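You operate a simulated robot arm through the tools that you are given. There is no shell and no other tool. Be economical: measure what you need, move in short steps, check, and stop when the job is done.

The job below is to be done with a simulated robot arm. You get a single attempt, and the scene is never put back.

## Task
Bleed the air out of the white housing and stop the pump again.
Fine: inlet lever open before the pump starts; bleed till water comes, then shut the knob.

It is judged by the outcome, as a careful person would: the job done as asked, and still so three seconds after it is handed in. It fails if anything else is knocked over, pushed out of place, dropped, spilled or broken.

## Robot
A 7-joint arm with a two-finger parallel gripper, fixed in place. Base frame: the origin is at the foot of the arm, x ahead of it, y to its left, z up. Units: mm, rad, N and s.
With the tool pointing down near the work surface it reaches from about 200 to 740 mm from the base axis. Its first joint turns from -2.897 to 2.897 rad. Payload 1.57 kg.
Tool frame: the origin (TCP) lies between the finger pads and is the grasp point; the fingertips stand 30 mm ahead of it; z points along the fingers, y is the line along which they close. The gripper opens to 110 mm. The fingers are 24 mm wide and 12 mm thick; the gripper's body (48 by 112 mm) begins 78 mm behind the TCP.
Orientation is told as [roll, pitch, yaw] about the base's x, y, z axes, in that order, counted from this pose: with the fingers straight down and closing along the base's y, the tool's x points along the base's -x, its y along +y and its z along -z.

## Interface
- The arm moves only by the tool move_arm. Its argument "rows" is a list of rows, each a list of 7 numbers: the shift along the base's x, y, z in m, then the turn, a rotation vector about the base's x, y, z in rad, then the gripper command, from -1 (shut) to 1 (fully open), values between in proportion. In form: [[x, y, z, wx, wy, wz, fingers], ...]. A call has 1 to 8 rows; each row shifts and turns the commanded pose from where the row before left it. A row lasts 0.2 s, in which the tool goes at most 50 mm and 0.15 rad; a call with a longer step from one row to the next is refused whole, and so is a gripper value outside its range. Where a pose cannot be reached the arm comes as near as it can. A force on the tool above 90 N (or 10 N above the force at the start of the call, whichever is more), or a blocked arm, ends the call early, and 0.2 s more pass. Each finger travels about 45 mm/s and halts on what it meets, pressing with about 25 N; the grip force reading is that of the motor and also rises with nothing between the fingers. The clock runs only during rows and for 0.2 s after the last one: add rows that do not move to give the fingers time. The reply holds the time, the measured pose of the TCP, the force on the tool along the base axes, the opening and the grip force, in the units named above and with some noise, with the torque about the TCP (base axes, N m) and any sound that the robot's microphone picked up.
- Cameras (640 x 400 px; columns grow to the right, rows downward): "scene" is fixed at [47.5, 649, 1719.5]; the picture's right is [-0.65, -0.76, 0.00], its down [-0.52, 0.44, -0.74] and it looks along [0.56, -0.48, -0.68] (base axes); focal length 331 px, centre (320, 200). "wrist" rides on the gripper at [70, 16, -141] in the tool frame; the picture's right is [-0.23, 0.97, 0.00], its down [-0.85, -0.20, -0.48] and it looks along [-0.47, -0.11, 0.88] (tool axes); focal length 222 px, centre (320, 200). There is no depth. A picture from a camera that has moved, and an enlarged one, comes with that camera's place and axes in the base frame and with its lens.
- snapshot(camera): a new picture of that camera. The clock stands still meanwhile.
- slide_trunk(by): slides the trunk up (or, below 0, down) by that many mm; the arm rides with it, the base frame stays. It gives what a move gives, with no picture.
- enlarge(camera, box): a new picture of the part [left, top, right, bottom] of that camera's present view, enlarged. The clock stands still meanwhile.
- finish_job(): hands the job in; it is judged then, once.

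Go step by step. Nothing tells you positions but the pictures and the camera data: compare them with the known pose of the tool, close in by small moves and look again before you grip or let go. The budget is 120 turns and 68 pictures, counting those below and the enlarged ones. Unless the task says otherwise, let go and move clear before handing in, and close with one line.

The tools are called after "Request:" as a command line: name --pt "numbers of a row" for each row, then --argument value for the rest, lists and objects as JSON in quotes. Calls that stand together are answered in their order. move_arm: Moves the arm, as the interface text tells. Its arguments: {"type":"object","properties":{"rows":{"type":"array","items":{"type":"array","items":{"type":"number"}}}},"required":["rows"]} The other tools are called the same way: slide_trunk (by) slides the trunk up or down; snapshot (camera) takes a picture; enlarge (camera, box) takes an enlarged picture of a part of a camera's view; finish_job () hands the job in.

At the start:

```text
time: 0.0
tool_pos: [314.9, 216.1, 1375.0]
orientation: [0.001, 0.001, 0.0]
ft_force: [0.1, 0.9, -1.1]
torque: [0.01, 0.01, 0.0]
grip_width: 109.9
grasp_force: 0.1
trunk travel left (down, up): [-525.0, 65.0]
```

scene: 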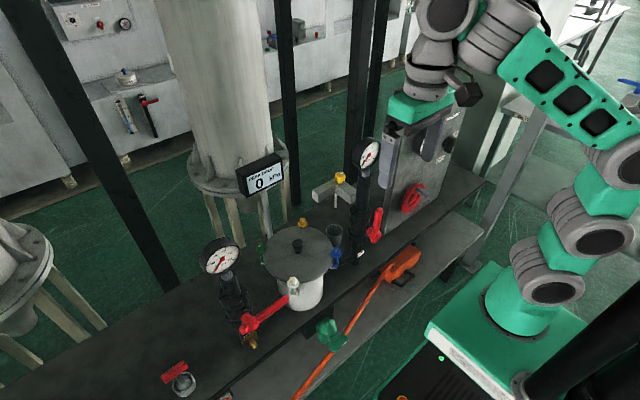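
wrist: 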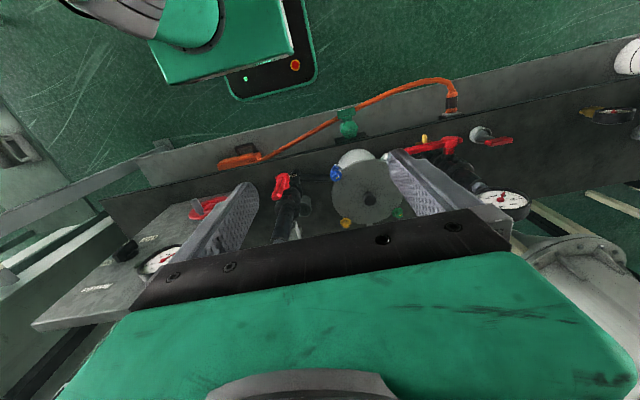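

I see a bench with a white housing (dark lid), red levers left and right, a gauge on each side, and a switch box near the gripper. I'll enlarge the scene to identify the parts.

Request:
enlarge --camera "scene" --box '[190, 200, 350, 300]'

Request:
enlarge --camera "scene" --box '[300, 130, 480, 270]'

Request:
enlarge --camera "scene" --box '[140, 250, 380, 400]'

Request:
enlarge --camera "wrist" --box '[80, 70, 540, 330]'

```text
4.00 times, centred on (270, 250) of scene
camera zoom: at [47.5, 649.0, 1719.5], right [-0.65, -0.76, 0.0], down [-0.52, 0.44, -0.74], along [0.56, -0.48, -0.68], focal length 1325 px, centre (520, 0)
```

zoom: 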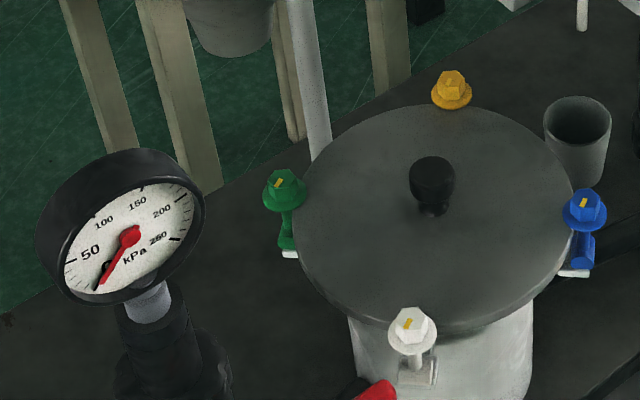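

```text
2.86 times, centred on (390, 200) of scene
camera zoom: at [47.5, 649.0, 1719.5], right [-0.65, -0.76, 0.0], down [-0.52, 0.44, -0.74], along [0.56, -0.48, -0.68], focal length 946 px, centre (120, 200)
```

zoom: 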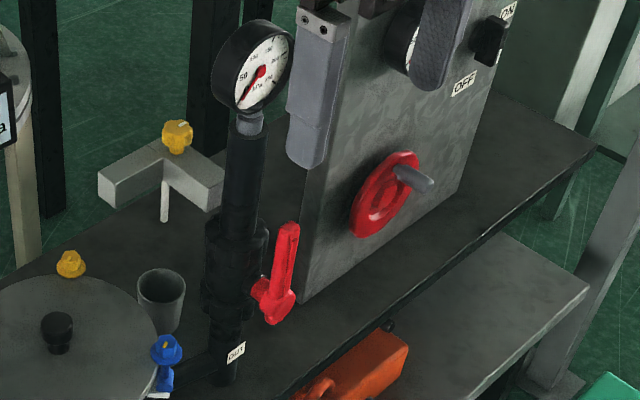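

```text
2.67 times, centred on (260, 325) of scene
camera zoom: at [47.5, 649.0, 1719.5], right [-0.65, -0.76, 0.0], down [-0.52, 0.44, -0.74], along [0.56, -0.48, -0.68], focal length 883 px, centre (480, -133)
```

zoom: 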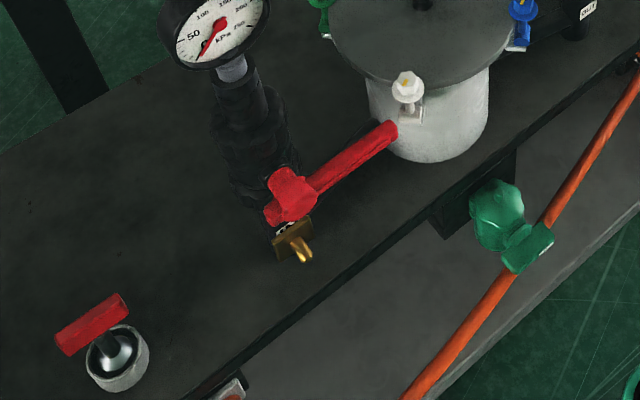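

```text
1.39 times, centred on (310, 200) of wrist
camera zoom: at [245.3, 232.7, 1516.2], right [0.23, 0.97, 0.0], down [0.85, -0.2, 0.48], along [0.47, -0.11, -0.88], focal length 309 px, centre (334, 200)
```

zoom: 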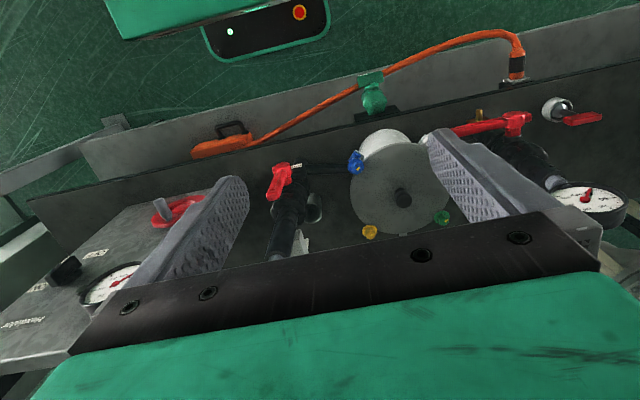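

The geometry so far: lid knob about (555, 297, 978), left gauge (523, 522, 1145), OUT lever about (453, 84, 1000), switch about (500, -336, 1077). I'll lower the trunk in the free space in front of the bench and look closer.

Request:
slide_trunk --by -200

Request:
snapshot --camera "wrist"

```text
time: 2.2
tool_pos: [315.8, 215.8, 1175.9]
orientation: [-0.002, 0.0, -0.001]
ft_force: [0.1, -0.2, 0.9]
torque: [0.0, -0.01, 0.02]
grip_width: 110.0
grasp_force: 0.1
trunk travel left (down, up): [-325.0, 265.0]
```

```text
61 pictures are left
camera wrist: at [245.3, 232.7, 1316.3], right [0.23, 0.97, 0.0], down [0.85, -0.2, 0.48], along [0.47, -0.11, -0.88], focal length 222 px, centre (320, 200)
```

wrist: 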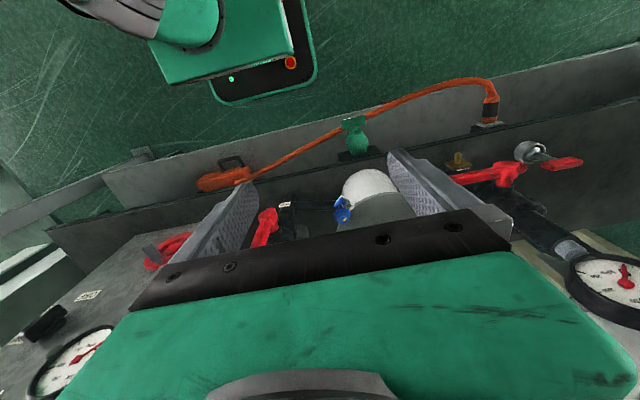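

The hand blocks the view ahead, so I'll pitch the tool forward to get a view of the bench front.

Request:
move_arm --pt "0 0 0.01 0 -0.15 0 1" --pt "0 0 0.01 0 -0.15 0 1" --pt "0 0 0.01 0 -0.15 0 1" --pt "0 0 0 0 -0.15 0 1" --pt "0 0 0 0 -0.15 0 1" --pt "0 0 0 0 -0.15 0 1" --pt "0 0 0 0 -0.15 0 1"

Request:
snapshot --camera "wrist"

```text
time: 3.8
tool_pos: [312.7, 215.0, 1205.3]
orientation: [0.002, -0.633, -0.002]
ft_force: [-1.1, 0.1, -0.3]
torque: [0.0, 0.02, -0.04]
grip_width: 109.9
grasp_force: 0.0
out of reach, approached as far as the arm can: row 5, 6, 7
trunk travel left (down, up): [-325.0, 265.0]
```

```text
60 pictures are left
camera wrist: at [173.4, 230.5, 1277.3], right [0.18, 0.97, 0.14], down [0.41, -0.2, 0.89], along [0.9, -0.11, -0.43], focal length 222 px, centre (320, 200)
```

wrist: 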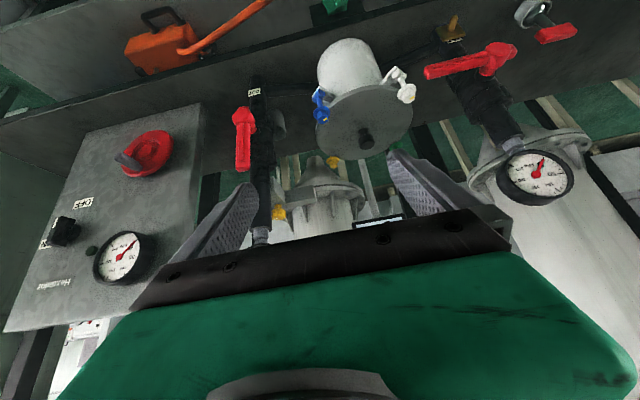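

The view is upside down but clear. I'll enlarge its parts.

Request:
enlarge --camera "wrist" --box '[0, 100, 240, 340]'

Request:
enlarge --camera "wrist" --box '[220, 20, 440, 220]'

Request:
enlarge --camera "wrist" --box '[400, 0, 600, 125]'

```text
1.67 times, centred on (120, 220) of wrist
camera zoom: at [173.4, 230.5, 1277.3], right [0.18, 0.97, 0.14], down [0.41, -0.2, 0.89], along [0.9, -0.11, -0.43], focal length 370 px, centre (653, 167)
```

zoom: 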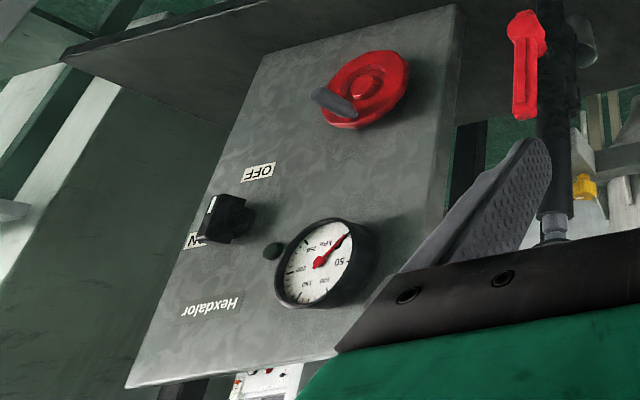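

```text
2.00 times, centred on (330, 120) of wrist
camera zoom: at [173.4, 230.5, 1277.3], right [0.18, 0.97, 0.14], down [0.41, -0.2, 0.89], along [0.9, -0.11, -0.43], focal length 444 px, centre (300, 360)
```

zoom: 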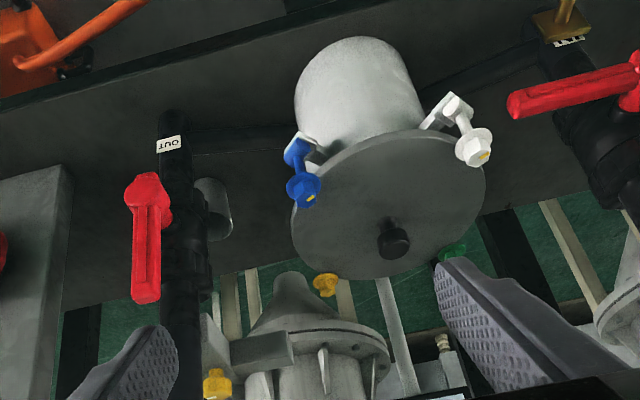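

```text
3.20 times, centred on (500, 62) of wrist
camera zoom: at [173.4, 230.5, 1277.3], right [0.18, 0.97, 0.14], down [0.41, -0.2, 0.89], along [0.9, -0.11, -0.43], focal length 711 px, centre (-256, 640)
```

zoom: 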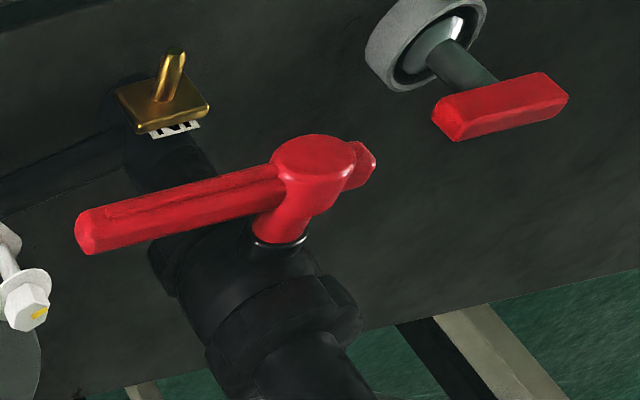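

Reading the parts: IN lever (left) is horizontal, i.e. closed, with hub about (455, 525, 950) and tip (460, 412, 940). The OUT lever is upright (open), the ON/OFF switch is on the right cabinet, and a yellow knob with a spout sits over the cup at about (621, 76, 1072). I'll inspect the switch and the bleed knob more closely.

Request:
move_arm --pt "0 -0.05 0 0 0 0 1" --pt "0 -0.05 0 0 0 0 1" --pt "0 -0.05 0 0 0 0 1" --pt "0 -0.05 0 0 0 0 1" --pt "0 -0.05 0 0 0 0 1" --pt "0 -0.05 0 0 0 0 1" --pt "0 -0.05 0 0 0 0 1" --pt "0 -0.04 0 0 0 0 1"

Request:
snapshot --camera "wrist"

```text
time: 4.9
tool_pos: [364.8, 25.3, 1145.8]
orientation: [-0.058, -0.412, 0.197]
ft_force: [-0.9, -0.4, 0.2]
torque: [-0.02, 0.03, 0.02]
grip_width: 110.1
grasp_force: 0.1
trunk travel left (down, up): [-325.0, 265.0]
stopped in row 5: the arm was blocked; the commanded pose is now the measured one
```

```text
56 pictures are left
camera wrist: at [243.5, 26.5, 1245.4], right [0.04, 1.0, 0.04], down [0.61, -0.05, 0.79], along [0.79, -0.01, -0.61], focal length 222 px, centre (320, 200)
```

wrist: 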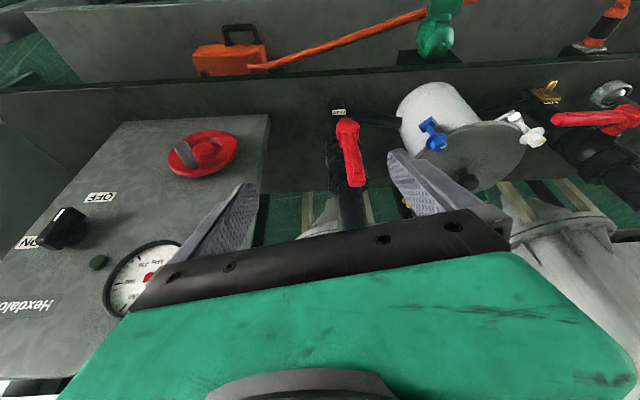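

The arm got stopped by its own limits, with no contact force. I'll straighten it and go right in smaller steps.

Request:
move_arm --pt "-0.01 -0.02 0.02 0.05 0 -0.12 1" --pt "-0.01 -0.03 0.02 0 0 -0.08 1" --pt "0 -0.04 0.02 0 0 0 1" --pt "0 -0.04 0 0 0 0 1" --pt "0 -0.04 0 0 0 0 1" --pt "0 -0.04 0 0 0 0 1"

Request:
snapshot --camera "wrist"

```text
time: 6.3
tool_pos: [346.5, -181.4, 1204.5]
orientation: [-0.004, -0.425, -0.026]
ft_force: [-0.8, 1.0, 0.4]
torque: [-0.04, 0.0, 0.01]
grip_width: 109.9
grasp_force: 0.1
trunk travel left (down, up): [-325.0, 265.0]
```

```text
55 pictures are left
camera wrist: at [225.4, -161.5, 1305.5], right [0.23, 0.97, 0.09], down [0.58, -0.21, 0.79], along [0.78, -0.13, -0.61], focal length 222 px, centre (320, 200)
```

wrist: 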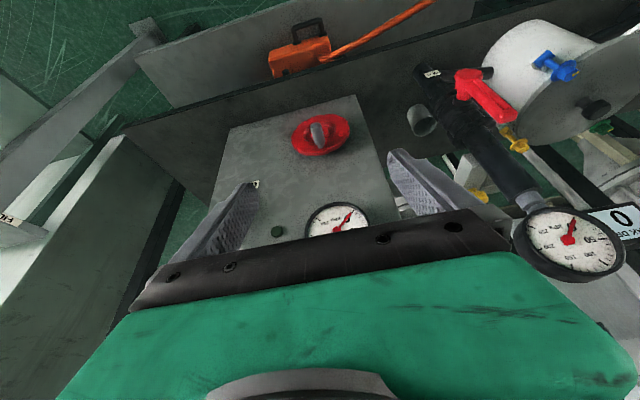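

The red disc is at (508, -193, 905) and the OFF label at (517, -335, 1005), so the panel is a vertical plane at x≈517. I'll move right so the switch lies between the fingers.

Request:
move_arm --pt "0 -0.04 0 0 0 0 1" --pt "0 -0.04 0 0 0 0 1" --pt "0 -0.04 0 0 0 0 1" --pt "0 -0.03 0 0 0 0 1"

Request:
snapshot --camera "wrist"

```text
time: 7.3
tool_pos: [345.2, -337.9, 1205.2]
orientation: [-0.004, -0.422, -0.025]
ft_force: [0.2, 0.3, 0.5]
torque: [-0.03, 0.01, -0.05]
grip_width: 109.9
grasp_force: 0.1
trunk travel left (down, up): [-325.0, 265.0]
```

```text
54 pictures are left
camera wrist: at [223.5, -316.3, 1304.6], right [0.23, 0.97, 0.09], down [0.58, -0.21, 0.79], along [0.78, -0.13, -0.61], focal length 222 px, centre (320, 200)
```

wrist: 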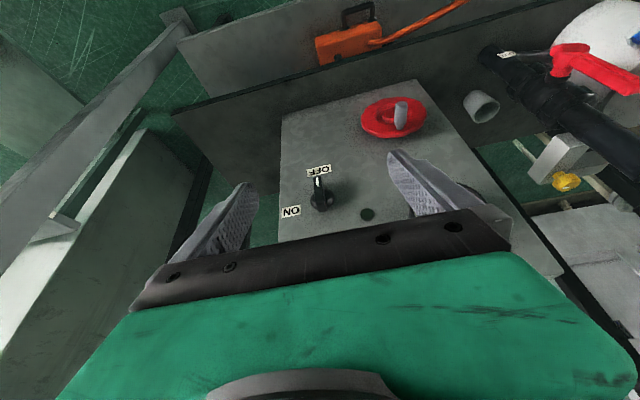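

Request:
enlarge --camera "wrist" --box '[270, 140, 400, 230]'

Request:
enlarge --camera "wrist" --box '[440, 20, 640, 200]'

```text
4.44 times, centred on (335, 185) of wrist
camera zoom: at [223.5, -316.3, 1304.6], right [0.23, 0.97, 0.09], down [0.58, -0.21, 0.79], along [0.78, -0.13, -0.61], focal length 987 px, centre (253, 267)
```

zoom: 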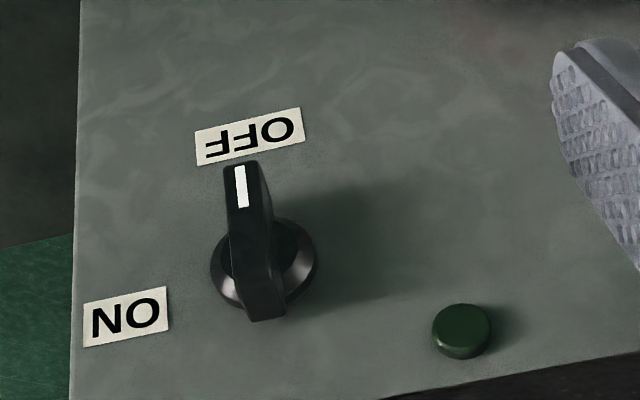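

```text
2.22 times, centred on (540, 110) of wrist
camera zoom: at [223.5, -316.3, 1304.6], right [0.23, 0.97, 0.09], down [0.58, -0.21, 0.79], along [0.78, -0.13, -0.61], focal length 494 px, centre (-169, 400)
```

zoom: 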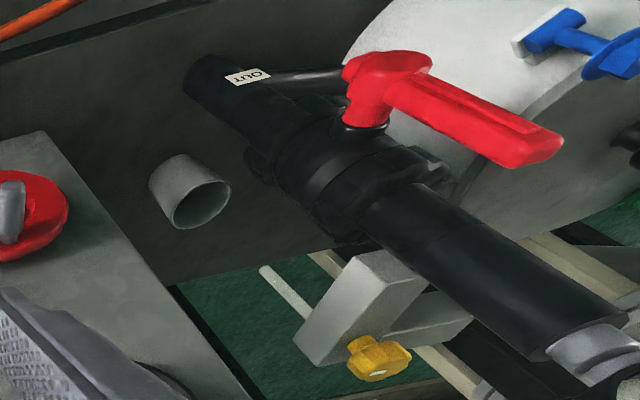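

The switch points down to OFF and ON is on its right (-y), with the axis at about (530, -360, 1068). The yellow bleed knob sits on the T-block with its spout over the cup. I'll go to the IN lever first.

Request:
move_arm --pt "0 0.05 0 0 0 0 -1" --pt "0 0.05 0 0 0 0 -1" --pt "0 0.05 0 0 0 0 -1" --pt "0 0.05 0 0 0 0 -1" --pt "0 0.05 0 0 0 0 -1" --pt "0 0.05 0 0 0 0 -1" --pt "0 0.05 0 0 0 0 -1" --pt "0 0.05 0 0 0 0 -1"

Request:
move_arm --pt "0 0.05 0 0 0 0 -1" --pt "0 0.05 0 0 0 0 -1" --pt "0 0.05 0 0 0 0 -1" --pt "0 0.05 0 0 0 0 -1" --pt "0 0.05 0 0 0 0 -1" --pt "0 0.05 0 0 0 0 -1" --pt "0 0.05 0 0 0 0 -1"

Request:
slide_trunk --by -130

Request:
move_arm --pt "0 0 0 0 -0.15 0 -1" --pt "0 0 0 0 -0.15 0 -1" --pt "0 0 0 0 -0.15 0 -1" --pt "0 0 0 0 -0.15 0 -1"

Request:
snapshot --camera "wrist"

```text
time: 9.1
tool_pos: [345.4, 65.8, 1206.2]
orientation: [-0.007, -0.422, -0.02]
ft_force: [-0.9, 0.2, 0.0]
torque: [0.01, 0.03, -0.02]
grip_width: 0.1
grasp_force: 21.9
trunk travel left (down, up): [-325.0, 265.0]
```

```text
time: 10.7
tool_pos: [338.6, 372.5, 1179.0]
orientation: [-0.001, -0.423, -0.025]
ft_force: [0.5, -0.9, 0.3]
torque: [0.1, -0.01, 0.05]
grip_width: 0.2
grasp_force: 21.6
out of reach, approached as far as the arm can: row 6, 7
trunk travel left (down, up): [-325.0, 265.0]
```

```text
time: 12.3
tool_pos: [337.9, 372.5, 1048.6]
orientation: [-0.003, -0.422, -0.025]
ft_force: [-0.7, -0.3, -0.5]
torque: [-0.03, 0.01, 0.03]
grip_width: 0.0
grasp_force: 21.5
trunk travel left (down, up): [-195.0, 395.0]
```

```text
time: 13.3
tool_pos: [336.2, 360.2, 1016.6]
orientation: [0.014, -0.538, -0.025]
ft_force: [-0.3, 0.0, -0.2]
torque: [0.0, -0.01, 0.01]
grip_width: 0.0
grasp_force: 21.5
out of reach, approached as far as the arm can: row 1, 2, 3, 4
trunk travel left (down, up): [-195.0, 395.0]
```

```text
51 pictures are left
camera wrist: at [204.2, 377.8, 1103.0], right [0.21, 0.97, 0.13], down [0.49, -0.22, 0.85], along [0.85, -0.12, -0.52], focal length 222 px, centre (320, 200)
```

wrist: 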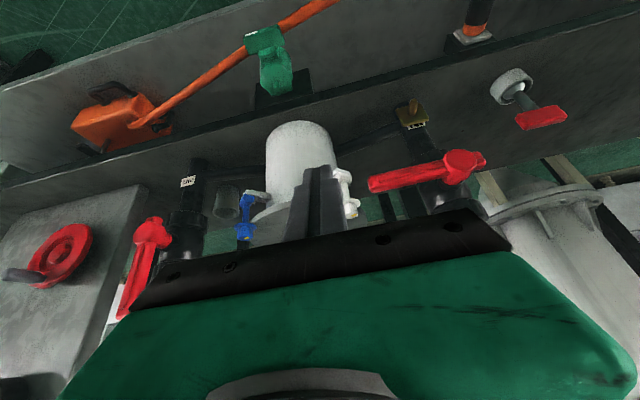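

The tilt limit comes from the arm being too low on the trunk. I'll raise the trunk and bring the tool down with the arm instead, staying in front of the bench.

Request:
slide_trunk --by 250

Request:
move_arm --pt "-0.01 0 -0.05 0 0 0 -1" --pt "0 0 -0.05 0 0 0 -1" --pt "0 0 -0.05 0 0 0 -1" --pt "0 0 -0.05 0 0 0 -1" --pt "0 0 -0.05 0 0 0 -1"

Request:
move_arm --pt "0 0 0 0 -0.14 0 -1" --pt "0 0 0 0 -0.14 0 -1" --pt "0 0 0 0 -0.14 0 -1" --pt "0 0 0 0 -0.14 0 -1"

Request:
snapshot --camera "wrist"

```text
time: 15.9
tool_pos: [336.4, 360.0, 1268.6]
orientation: [0.014, -0.538, -0.025]
ft_force: [-0.1, 0.2, 0.5]
torque: [0.02, 0.01, 0.01]
grip_width: 0.0
grasp_force: 21.7
trunk travel left (down, up): [-445.0, 145.0]
```

```text
refused: row 1 steps farther than a row can; nothing moved
```

```text
time: 16.9
tool_pos: [336.1, 360.4, 1267.8]
orientation: [0.013, -0.537, -0.027]
ft_force: [0.1, -0.7, -0.8]
torque: [-0.03, 0.01, 0.0]
grip_width: 0.1
grasp_force: 21.5
out of reach, approached as far as the arm can: row 1, 2, 3, 4
trunk travel left (down, up): [-445.0, 145.0]
```

```text
50 pictures are left
camera wrist: at [204.2, 377.9, 1353.0], right [0.21, 0.97, 0.13], down [0.49, -0.22, 0.85], along [0.85, -0.12, -0.52], focal length 222 px, centre (320, 200)
```

wrist: 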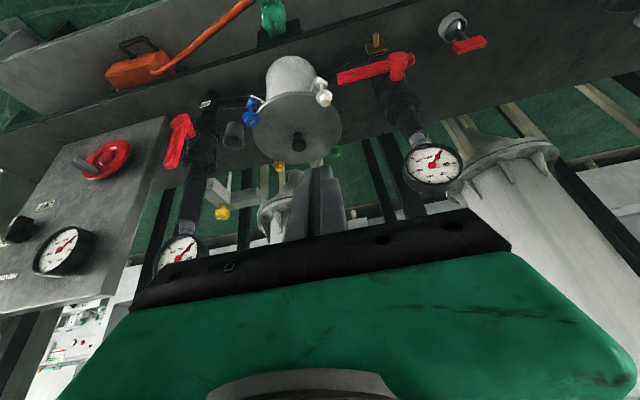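

Request:
move_arm --pt "0 0 -0.045 0 0 0 -1" --pt "0 0 -0.045 0 0 0 -1" --pt "0 0 -0.045 0 0 0 -1" --pt "0 0 -0.045 0 0 0 -1" --pt "0 0 -0.045 0 0 0 -1" --pt "0 0 -0.045 0 0 0 -1"

Request:
move_arm --pt "0 0 0 0 -0.14 0 -1" --pt "0 0 0 0 -0.14 0 -1" --pt "0 0 0 0 -0.14 0 -1" --pt "0 0 0 0 -0.14 0 -1"

```text
time: 18.3
tool_pos: [368.1, 474.4, 1177.1]
orientation: [0.021, -0.516, -0.027]
ft_force: [-0.2, -1.0, 0.0]
torque: [0.0, -0.01, 0.01]
grip_width: 0.0
grasp_force: 21.7
out of reach, approached as far as the arm can: row 1, 2, 3, 4, 5, 6
trunk travel left (down, up): [-445.0, 145.0]
```

```text
time: 19.3
tool_pos: [367.7, 473.9, 1177.9]
orientation: [0.021, -0.516, -0.025]
ft_force: [-0.1, -0.6, -0.1]
torque: [0.0, -0.01, 0.02]
grip_width: 0.2
grasp_force: 21.5
out of reach, approached as far as the arm can: row 1, 2, 3, 4
trunk travel left (down, up): [-445.0, 145.0]
```

The commanded pose may be wound up beyond the limits. I'll turn back a little to see how it responds.

Request:
move_arm --pt "0 0 0 0 0.14 0 -1" --pt "0 0 0 0 0.14 0 -1"

```text
time: 19.9
tool_pos: [368.5, 472.5, 1176.5]
orientation: [0.015, -0.235, -0.024]
ft_force: [0.0, 0.4, 0.1]
torque: [0.03, 0.02, -0.01]
grip_width: 0.0
grasp_force: 21.6
trunk travel left (down, up): [-445.0, 145.0]
```

No wind-up. Now I'll lower with less tilt and yaw toward radial, to test reach.

Request:
move_arm --pt "0 -0.02 -0.04 0 0 0.1 -1" --pt "0 -0.02 -0.04 0 0 0.1 -1" --pt "0 -0.02 -0.04 0 0 0.1 -1" --pt "0 -0.02 -0.04 0 0 0.1 -1" --pt "0 0 -0.04 0 0 0.1 -1" --pt "0 0 -0.04 0 0 0.1 -1"

```text
time: 21.3
tool_pos: [370.0, 403.4, 1060.4]
orientation: [0.01, -0.214, 0.579]
ft_force: [-0.4, 0.5, 0.2]
torque: [-0.03, 0.03, 0.03]
grip_width: 0.0
grasp_force: 21.3
out of reach, approached as far as the arm can: row 3, 4, 5, 6
trunk travel left (down, up): [-445.0, 145.0]
```

Request:
snapshot --camera "scene"

```text
49 pictures are left
```

scene: 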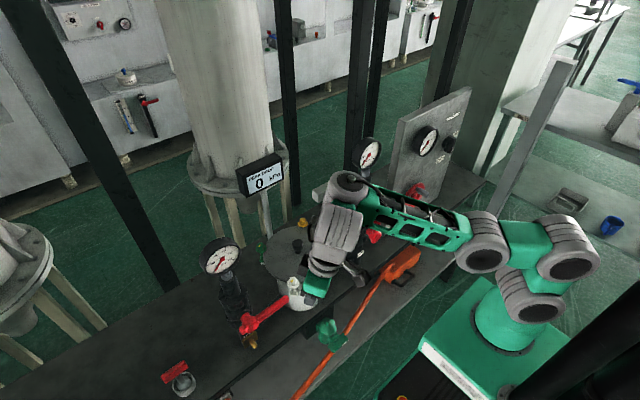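

I'll reduce the tilt to zero and turn fully radial, to see whether the arm then lowers.

Request:
move_arm --pt "0 0 0.02 0 0.1 0.1 -1" --pt "0 0 0 0 0.1 0.1 -1" --pt "0 0 -0.03 0 0 0 -1" --pt "0 0 -0.03 0 0 0 -1"

```text
time: 22.3
tool_pos: [369.4, 402.4, 1021.2]
orientation: [0.14, -0.081, 0.757]
ft_force: [0.4, 0.5, -0.5]
torque: [-0.03, 0.01, 0.01]
grip_width: 0.1
grasp_force: 21.5
trunk travel left (down, up): [-445.0, 145.0]
```

With a vertical tool it reaches fine, so forward tilt is the limit and I'll work with the tool vertical. Plan for the lever: straddle its tip from above with the fingers closing along x, lift it on an arc, then push it upright.

Request:
move_arm --pt "0 0 0.03 -0.08 -0.02 0 -0.1" --pt "0 0 0.03 -0.077 -0.017 0 -0.1" --pt "0 0 0 0 0 0.14 -0.1" --pt "0 0 0 0 0 0.14 -0.1" --pt "0 0 0 0 0 0.14 -0.1" --pt "0 0 0 0 0 0.14 -0.1" --pt "0 0 0 0 0 0.14 -0.1" --pt "0 0 0 0 0 0.11 -0.1"

Request:
snapshot --camera "wrist"

```text
time: 24.1
tool_pos: [368.5, 400.7, 1083.5]
orientation: [0.002, 0.002, 1.576]
ft_force: [-0.3, -0.1, -0.3]
torque: [0.0, 0.01, -0.01]
grip_width: 49.5
grasp_force: 0.1
trunk travel left (down, up): [-445.0, 145.0]
```

```text
48 pictures are left
camera wrist: at [352.3, 331.7, 1224.1], right [-0.97, 0.22, 0.0], down [0.2, 0.86, 0.48], along [0.11, 0.47, -0.88], focal length 222 px, centre (320, 200)
```

wrist: 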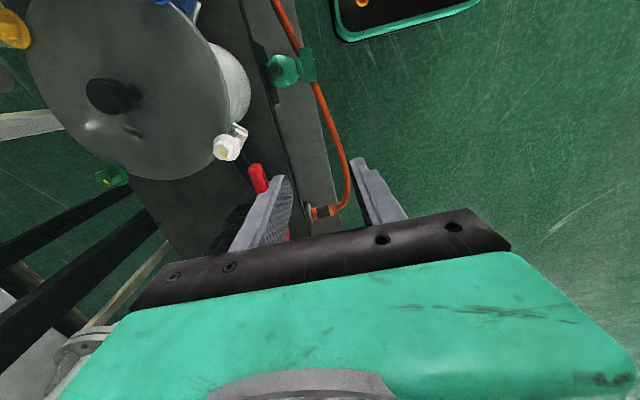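

The handle tip is at about (459, 410, 945). I'll move over y=432, snapshot, then descend astride it.

Request:
move_arm --pt "0.045 0.015 0 0 0 0 -0.1" --pt "0.045 0.016 0 0 0 0 -0.1" --pt "0 0 -0.04 0 0 0 -0.1" --pt "0 0 -0.02 0 0 0 -0.1"

Request:
snapshot --camera "wrist"

Request:
enlarge --camera "scene" --box '[200, 220, 360, 360]'

```text
time: 25.1
tool_pos: [456.2, 436.0, 1024.0]
orientation: [-0.002, 0.001, 1.572]
ft_force: [-0.1, 0.8, 0.1]
torque: [-0.03, -0.04, 0.02]
grip_width: 49.4
grasp_force: 0.1
trunk travel left (down, up): [-445.0, 145.0]
```

```text
47 pictures are left
camera wrist: at [440.5, 365.4, 1165.3], right [-0.97, 0.23, 0.0], down [0.2, 0.86, 0.48], along [0.11, 0.47, -0.88], focal length 222 px, centre (320, 200)
```

wrist: 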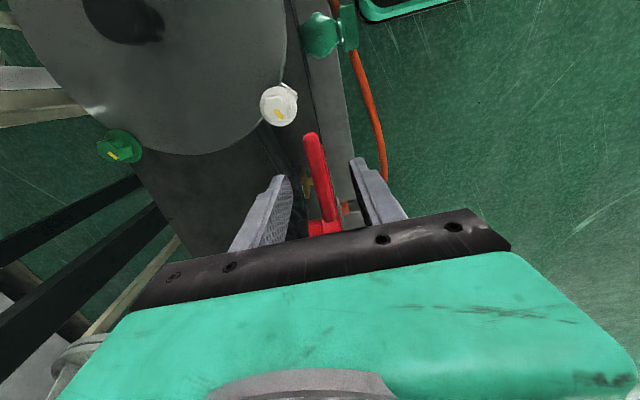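

```text
2.86 times, centred on (280, 290) of scene
camera zoom: at [47.5, 649.0, 1719.5], right [-0.65, -0.76, 0.0], down [-0.52, 0.44, -0.74], along [0.56, -0.48, -0.68], focal length 946 px, centre (434, -57)
```

zoom: 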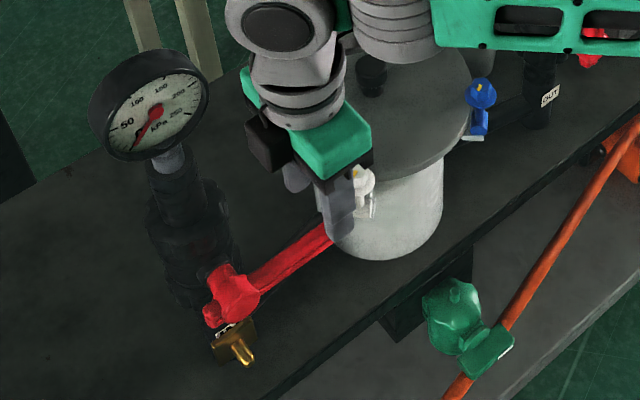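

The handle lies between the fingers. I'll descend to the handle's height and close.

Request:
move_arm --pt "0.001 0 -0.04 0 0 0 -0.1" --pt "0.001 0 -0.037 0 0 0 -0.1" --pt "0 0 0 0 0 0 -0.1"

Request:
snapshot --camera "wrist"

Request:
enlarge --camera "scene" --box '[200, 220, 360, 360]'

```text
time: 25.9
tool_pos: [458.3, 433.3, 946.9]
orientation: [0.0, 0.002, 1.571]
ft_force: [0.2, -0.4, -0.5]
torque: [0.0, -0.04, -0.02]
grip_width: 49.3
grasp_force: 0.1
trunk travel left (down, up): [-445.0, 145.0]
```

```text
45 pictures are left
camera wrist: at [441.6, 363.6, 1088.2], right [-0.97, 0.22, 0.0], down [0.2, 0.86, 0.48], along [0.11, 0.47, -0.88], focal length 222 px, centre (320, 200)
```

wrist: 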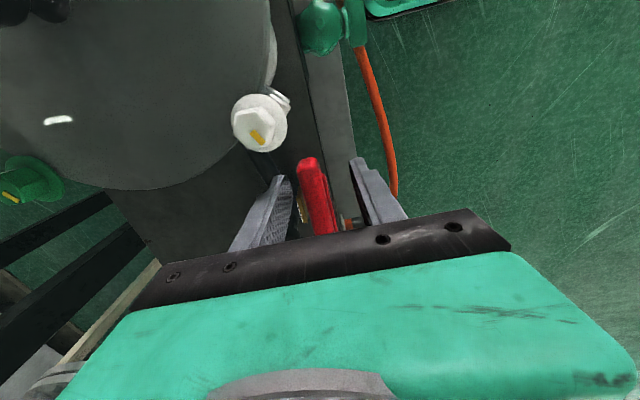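

```text
2.86 times, centred on (280, 290) of scene
camera zoom: at [47.5, 649.0, 1719.5], right [-0.65, -0.76, 0.0], down [-0.52, 0.44, -0.74], along [0.56, -0.48, -0.68], focal length 946 px, centre (434, -57)
```

zoom: 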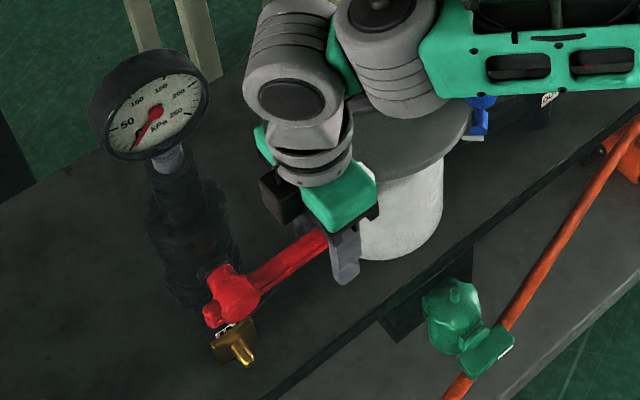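

The fingers straddle the handle, so I'll close.

Request:
move_arm --pt "0 0 0 0 0 0 -1" --pt "0 0 0 0 0 0 -1" --pt "0 0 0 0 0 0 -1" --pt "0 0 0 0 0 0 -1"

```text
time: 26.9
tool_pos: [461.3, 431.9, 946.7]
orientation: [0.0, -0.003, 1.57]
ft_force: [36.8, -0.3, -0.2]
torque: [-0.1, -0.19, 0.27]
grip_width: 16.1
grasp_force: 31.2
trunk travel left (down, up): [-445.0, 145.0]
```

Gripped, with a sideways force of 37 N, so I'll centre in +x to relieve it.

Request:
move_arm --pt "0.003 0 0 0 0 0 -1" --pt "0.002 0 0 0 0 0 -1"

```text
time: 27.5
tool_pos: [461.4, 432.9, 946.8]
orientation: [0.002, 0.001, 1.575]
ft_force: [14.8, 0.9, 3.7]
torque: [0.32, -0.1, -0.84]
grip_width: 16.1
grasp_force: 31.1
trunk travel left (down, up): [-445.0, 145.0]
```

Request:
move_arm --pt "0.002 0.001 0.0137 0 0 0 -1" --pt "0 0.0031 0.0135 0 0 0 -1"

```text
time: 28.1
tool_pos: [461.9, 435.9, 972.2]
orientation: [0.005, 0.009, 1.58]
ft_force: [-30.1, -2.1, -11.2]
torque: [-0.92, -0.59, -0.76]
grip_width: 16.5
grasp_force: 31.6
trunk travel left (down, up): [-445.0, 145.0]
```

The lever follows, so I'll continue the arc.

Request:
move_arm --pt "-0.002 0.0051 0.0128 0 0 0 -1" --pt "-0.001 0.0069 0.0119 0 0 0 -1" --pt "0 0.0085 0.0108 0 0 0 -1"

Request:
enlarge --camera "scene" --box '[190, 210, 350, 350]'

```text
time: 28.9
tool_pos: [461.4, 454.8, 1011.0]
orientation: [-0.001, 0.002, 1.573]
ft_force: [-25.9, -6.2, -8.7]
torque: [-0.89, 0.27, -0.48]
grip_width: 16.0
grasp_force: 31.4
trunk travel left (down, up): [-445.0, 145.0]
```

```text
2.86 times, centred on (270, 280) of scene
camera zoom: at [47.5, 649.0, 1719.5], right [-0.65, -0.76, 0.0], down [-0.52, 0.44, -0.74], along [0.56, -0.48, -0.68], focal length 946 px, centre (463, -29)
```

zoom: 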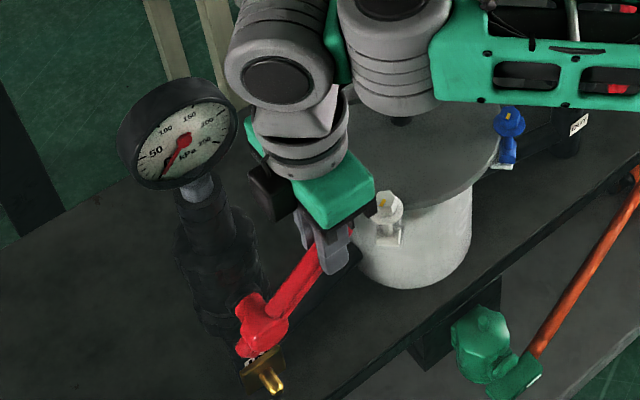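

The lever is at about 45° and the hand is nearing the gauge. I'll release, withdraw upward, and switch to a closed-finger push.

Request:
move_arm --pt "0 0 0 0 0 0 -0.2" --pt "0 0 0 0 0 0 -0.2" --pt "0 0 0 0 0 0 -0.2" --pt "0 -0.005 0.04 0 0 0 -0.2" --pt "0 -0.005 0.04 0 0 0 -0.2" --pt "-0.03 -0.02 0.03 0 0 0 -0.2" --pt "-0.04 -0.02 0 0 0 -0.14 -1" --pt "0 0 0 0 0 -0.14 -1"

Request:
move_arm --pt "0 0 0 0 0 -0.14 -1" --pt "0 0 0 0 0 -0.14 -1" --pt "0 0 0 0 0 -0.14 -1" --pt "0 0 0 0 0 -0.14 -1" --pt "0 0 0 0 0 -0.14 -1" --pt "0 0 0 0 0 -0.14 -1"

Request:
snapshot --camera "wrist"

Request:
enlarge --camera "scene" --box '[190, 210, 350, 350]'

```text
time: 30.7
tool_pos: [394.9, 406.9, 1119.0]
orientation: [0.0, 0.002, 1.293]
ft_force: [0.4, -0.1, 0.2]
torque: [0.05, -0.02, -0.01]
grip_width: 0.1
grasp_force: 4.3
trunk travel left (down, up): [-445.0, 145.0]
```

```text
time: 32.1
tool_pos: [393.3, 407.9, 1119.4]
orientation: [0.0, 0.003, 0.452]
ft_force: [-0.6, 0.8, 0.1]
torque: [0.03, 0.01, -0.01]
grip_width: 0.1
grasp_force: 21.3
trunk travel left (down, up): [-445.0, 145.0]
```

```text
42 pictures are left
camera wrist: at [323.7, 391.8, 1260.0], right [-0.22, 0.98, 0.0], down [0.86, 0.19, 0.48], along [0.47, 0.1, -0.88], focal length 222 px, centre (320, 200)
```

wrist: 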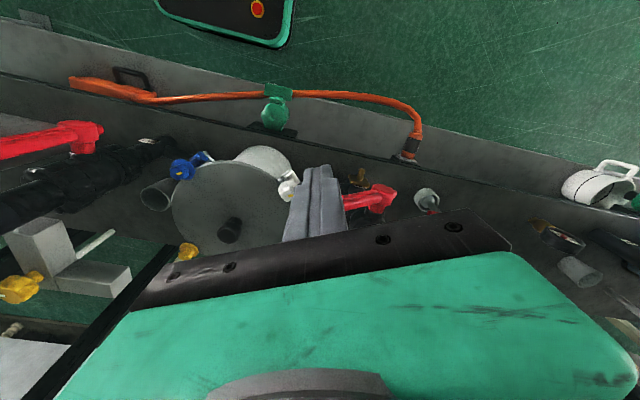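

```text
2.86 times, centred on (270, 280) of scene
camera zoom: at [47.5, 649.0, 1719.5], right [-0.65, -0.76, 0.0], down [-0.52, 0.44, -0.74], along [0.56, -0.48, -0.68], focal length 946 px, centre (463, -29)
```

zoom: 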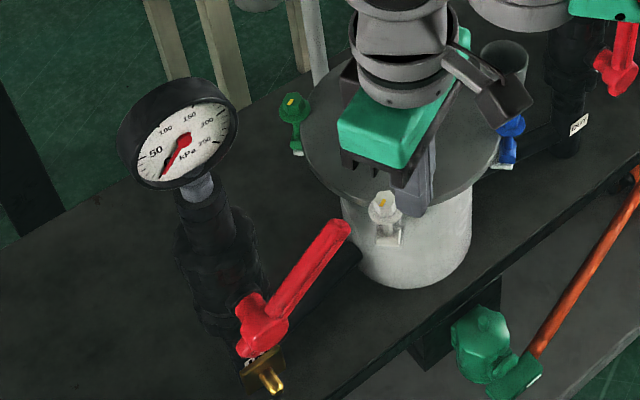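

The lever stays at ~45°. I'll square the yaw, place the closed fingers on its -y side and push in +y.

Request:
move_arm --pt "0 0 0 0 0 -0.15 -1" --pt "0 0 0 0 0 -0.15 -1" --pt "0.03 0 0 0 0 -0.15 -1" --pt "0.029 0.002 -0.01 0 0 0 -1" --pt "0 0 -0.04 0 0 0 -1" --pt "0 0 -0.045 0 0 0 -1" --pt "0 0.01 0 0 0 0 -1"

Request:
enlarge --camera "scene" --box '[190, 210, 350, 350]'

```text
time: 33.7
tool_pos: [453.7, 416.9, 1025.5]
orientation: [0.0, 0.002, 0.002]
ft_force: [-2.9, -7.8, 3.7]
torque: [-0.15, -0.01, -0.06]
grip_width: 0.0
grasp_force: 21.1
trunk travel left (down, up): [-445.0, 145.0]
```

```text
2.86 times, centred on (270, 280) of scene
camera zoom: at [47.5, 649.0, 1719.5], right [-0.65, -0.76, 0.0], down [-0.52, 0.44, -0.74], along [0.56, -0.48, -0.68], focal length 946 px, centre (463, -29)
```

zoom: 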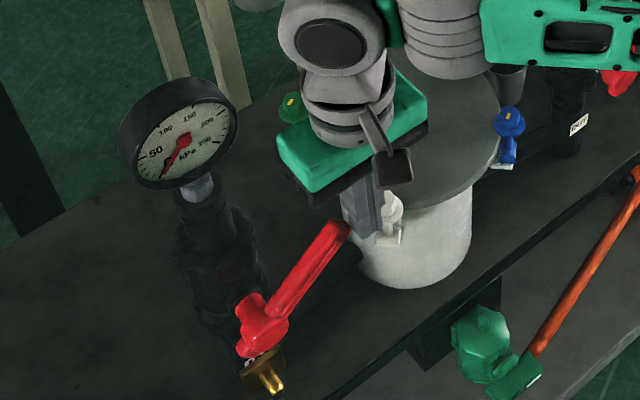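

Contact is made, so I'll push +y.

Request:
move_arm --pt "-0.002 0.012 0 0 0 0 -1" --pt "0 0.012 0 0 0 0 -1" --pt "0 0.012 0 0 0 0 -1"

Request:
enlarge --camera "scene" --box '[190, 210, 350, 350]'

```text
time: 34.5
tool_pos: [448.3, 464.8, 1038.3]
orientation: [0.018, -0.021, 0.008]
ft_force: [4.3, -29.7, 69.2]
torque: [0.84, -0.59, -0.39]
grip_width: 0.0
grasp_force: 21.7
trunk travel left (down, up): [-445.0, 145.0]
```

```text
2.86 times, centred on (270, 280) of scene
camera zoom: at [47.5, 649.0, 1719.5], right [-0.65, -0.76, 0.0], down [-0.52, 0.44, -0.74], along [0.56, -0.48, -0.68], focal length 946 px, centre (463, -29)
```

zoom: 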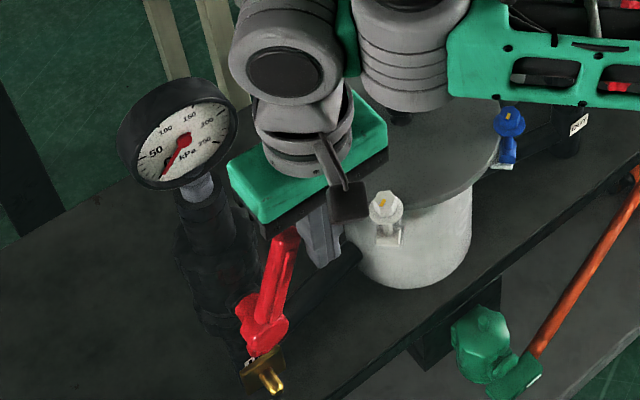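

The tip pressed up against the hand, so I'll back off slightly, raise the tool 30 mm and continue.

Request:
move_arm --pt "0 -0.01 0.01 0 0 0 -1" --pt "0 0 0.022 0 0 0 -1"

Request:
move_arm --pt "0 0.012 0 0 0 0 -1" --pt "0 0.012 0 0 0 0 -1" --pt "0 0.01 0 0 0 0 -1"

Request:
enlarge --camera "scene" --box '[190, 210, 350, 350]'

```text
time: 35.1
tool_pos: [451.8, 444.2, 1055.2]
orientation: [-0.003, 0.003, 0.003]
ft_force: [0.5, 0.3, 0.7]
torque: [-0.04, -0.02, 0.02]
grip_width: 0.0
grasp_force: 21.5
trunk travel left (down, up): [-445.0, 145.0]
```

```text
time: 35.9
tool_pos: [451.6, 480.0, 1053.9]
orientation: [-0.002, 0.002, 0.007]
ft_force: [0.0, 0.0, 0.2]
torque: [-0.01, -0.01, 0.02]
grip_width: 0.1
grasp_force: 21.2
trunk travel left (down, up): [-445.0, 145.0]
```

```text
2.86 times, centred on (270, 280) of scene
camera zoom: at [47.5, 649.0, 1719.5], right [-0.65, -0.76, 0.0], down [-0.52, 0.44, -0.74], along [0.56, -0.48, -0.68], focal length 946 px, centre (463, -29)
```

zoom: 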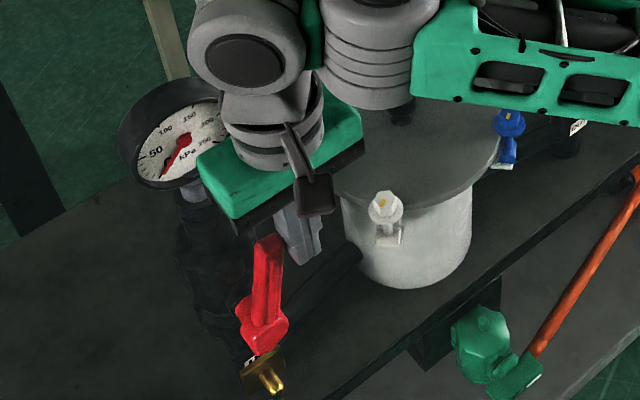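

Request:
move_arm --pt "0 0.01 0 0 0 0 -1" --pt "0 0.008 0 0 0 0 -1"

Request:
move_arm --pt "0 0.006 0 0 0 0 -1" --pt "0 0.004 0 0 0 0 -1"

Request:
enlarge --camera "scene" --box '[190, 210, 350, 350]'

```text
time: 36.5
tool_pos: [452.1, 496.7, 1055.5]
orientation: [-0.001, 0.002, 0.002]
ft_force: [-0.1, 0.1, 0.6]
torque: [0.01, 0.0, -0.02]
grip_width: 0.0
grasp_force: 21.8
trunk travel left (down, up): [-445.0, 145.0]
```

```text
time: 37.1
tool_pos: [450.2, 503.5, 1053.8]
orientation: [-0.001, 0.002, 0.002]
ft_force: [4.5, -7.2, -2.3]
torque: [-0.03, -0.01, -0.12]
grip_width: 0.0
grasp_force: 22.0
trunk travel left (down, up): [-445.0, 145.0]
```

```text
2.86 times, centred on (270, 280) of scene
camera zoom: at [47.5, 649.0, 1719.5], right [-0.65, -0.76, 0.0], down [-0.52, 0.44, -0.74], along [0.56, -0.48, -0.68], focal length 946 px, centre (463, -29)
```

zoom: 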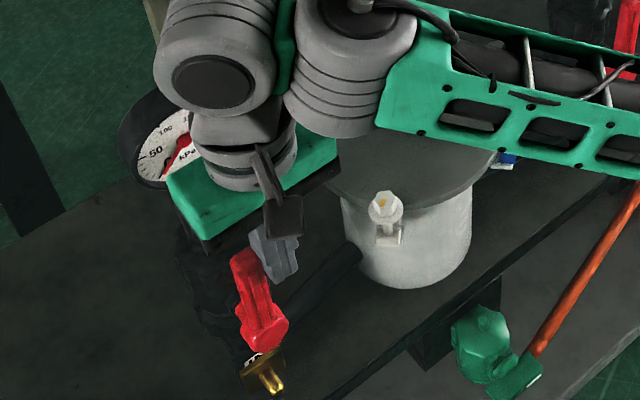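

Request:
move_arm --pt "0 0.005 0 0 0 0 -1" --pt "0 0.004 0 0 0 0 -1"

```text
time: 37.7
tool_pos: [449.5, 503.1, 1054.9]
orientation: [0.001, 0.003, 0.002]
ft_force: [12.2, -23.9, 0.5]
torque: [-0.53, -0.19, -0.3]
grip_width: 0.2
grasp_force: 21.3
out of reach, approached as far as the arm can: row 1
trunk travel left (down, up): [-445.0, 145.0]
```

It is at its stop. I'll back off and look.

Request:
move_arm --pt "0 -0.03 0 0 0 0 -1" --pt "-0.02 -0.04 0.02 0 0 0 -1" --pt "-0.02 -0.03 0.03 0 0 0 -1" --pt "-0.03 -0.03 0.025 0 0 0 -1" --pt "0 -0.04 0.02 0 0 0 -1" --pt "0 -0.045 0 0 0 0 -1"

Request:
enlarge --camera "scene" --box '[190, 210, 350, 350]'

Request:
snapshot --camera "wrist"

```text
time: 39.1
tool_pos: [380.9, 289.7, 1151.2]
orientation: [0.002, 0.002, 0.003]
ft_force: [0.5, -0.3, 0.1]
torque: [0.0, 0.04, 0.0]
grip_width: 0.0
grasp_force: 21.6
trunk travel left (down, up): [-445.0, 145.0]
```

```text
2.86 times, centred on (270, 280) of scene
camera zoom: at [47.5, 649.0, 1719.5], right [-0.65, -0.76, 0.0], down [-0.52, 0.44, -0.74], along [0.56, -0.48, -0.68], focal length 946 px, centre (463, -29)
```

zoom: 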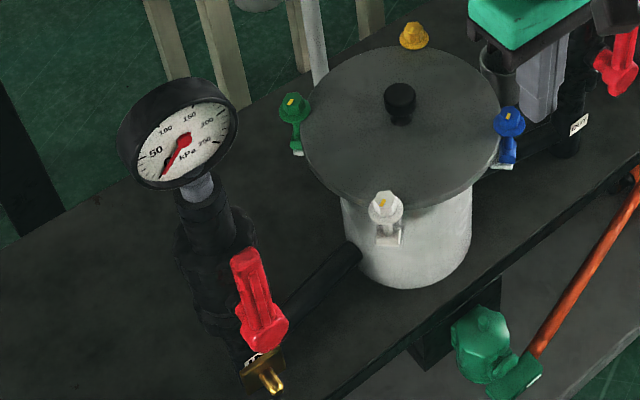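

```text
35 pictures are left
camera wrist: at [311.6, 306.3, 1292.3], right [0.22, 0.97, 0.0], down [0.86, -0.2, 0.48], along [0.46, -0.11, -0.88], focal length 222 px, centre (320, 200)
```

wrist: 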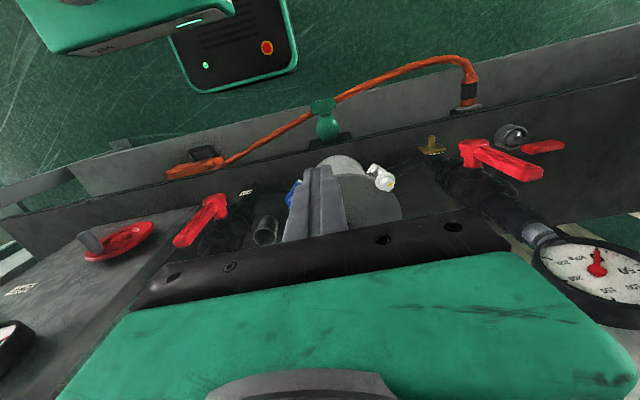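

The inlet lever is upright (open). Next I'll go above the bleed knob, with fingers open, to examine it and the cup before starting the pump.

Request:
move_arm --pt "0 -0.02 0.04 0 0 0 1" --pt "0 -0.03 0.03 0 0 0 1" --pt "0.03 -0.035 0.015 0 0 0 1" --pt "0.035 -0.035 0 0 0 0 1" --pt "0.035 -0.035 0 0 0 0 1" --pt "0.035 -0.03 0 0 0 0 1" --pt "0.03 -0.02 0 0 0 0 1" --pt "0.01 -0.01 0 0 0 0 1"

Request:
snapshot --camera "wrist"

```text
time: 40.6
tool_pos: [506.5, 103.9, 1237.4]
orientation: [-0.008, 0.04, -0.01]
ft_force: [-64.0, 17.3, -3.6]
torque: [0.13, -0.47, -3.09]
grip_width: 94.3
grasp_force: 0.1
trunk travel left (down, up): [-445.0, 145.0]
stopped in row 7: the force on the tool passed its limit at 115 N (the readings are from after the stop); the commanded pose is now the measured one
```

```text
34 pictures are left
camera wrist: at [441.8, 121.2, 1381.2], right [0.24, 0.97, -0.02], down [0.87, -0.21, 0.45], along [0.43, -0.12, -0.9], focal length 222 px, centre (320, 200)
```

wrist: 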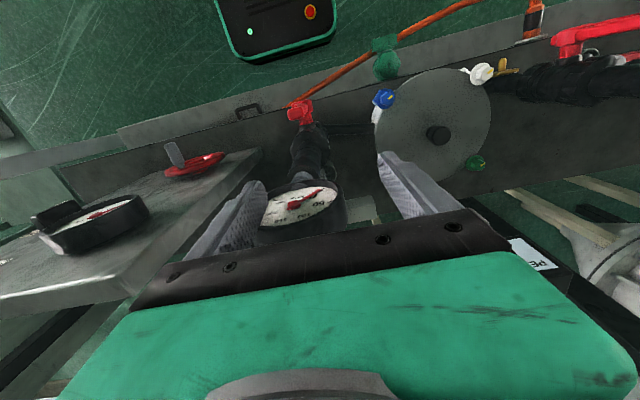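

I bumped the OUT gauge, which sits higher than I took it to be (514, 86, 1225). I'll back straight off and check it.

Request:
move_arm --pt "-0.03 0.01 0 0 0 0 0.7" --pt "-0.03 0.01 0.02 0 0 0 0.7" --pt "-0.02 0 0.04 0 0 0 0.7" --pt "0 0 0.04 0 0 0 0.7"

Request:
snapshot --camera "scene"

Request:
snapshot --camera "wrist"

```text
time: 41.6
tool_pos: [443.6, 118.1, 1279.9]
orientation: [-0.005, 0.037, -0.006]
ft_force: [0.4, -0.3, 0.3]
torque: [-0.01, -0.02, -0.01]
grip_width: 93.8
grasp_force: 0.0
out of reach, approached as far as the arm can: row 3, 4
trunk travel left (down, up): [-445.0, 145.0]
```

```text
33 pictures are left
```

scene: 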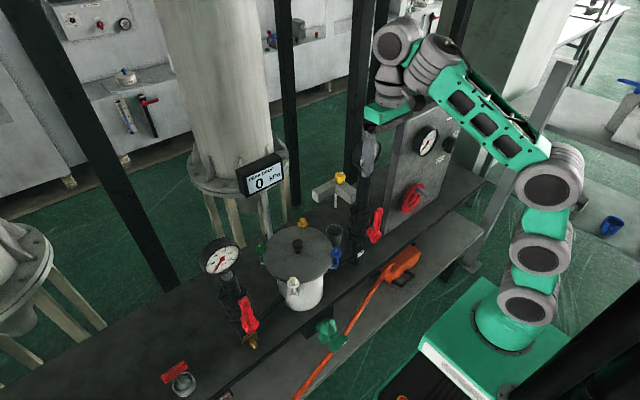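

```text
32 pictures are left
camera wrist: at [379.3, 136.2, 1423.2], right [0.23, 0.97, -0.01], down [0.87, -0.2, 0.45], along [0.43, -0.12, -0.89], focal length 222 px, centre (320, 200)
```

wrist: 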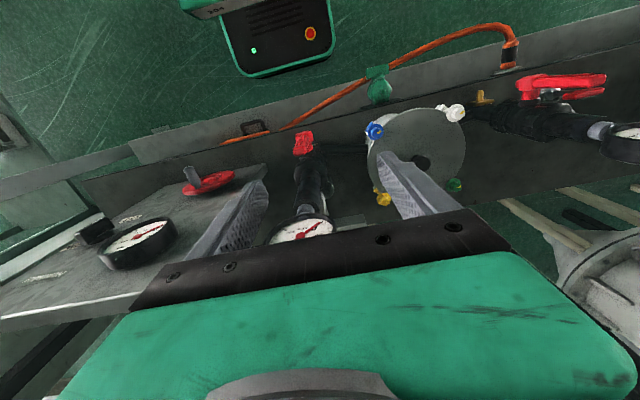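

Nothing appears displaced. I'll look closely at the bleed knob, the block and the gauge from the scene camera.

Request:
enlarge --camera "scene" --box '[300, 160, 380, 210]'

Request:
enlarge --camera "scene" --box '[300, 120, 420, 270]'

```text
8.00 times, centred on (340, 185) of scene
camera zoom: at [47.5, 649.0, 1719.5], right [-0.65, -0.76, 0.0], down [-0.52, 0.44, -0.74], along [0.56, -0.48, -0.68], focal length 2649 px, centre (160, 320)
```

zoom: 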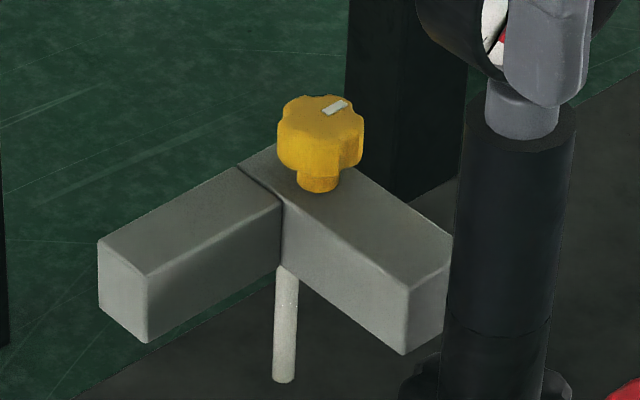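

```text
2.67 times, centred on (360, 195) of scene
camera zoom: at [47.5, 649.0, 1719.5], right [-0.65, -0.76, 0.0], down [-0.52, 0.44, -0.74], along [0.56, -0.48, -0.68], focal length 883 px, centre (213, 213)
```

zoom: 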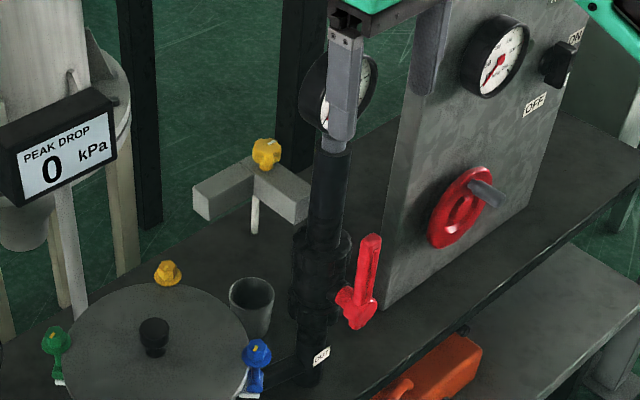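

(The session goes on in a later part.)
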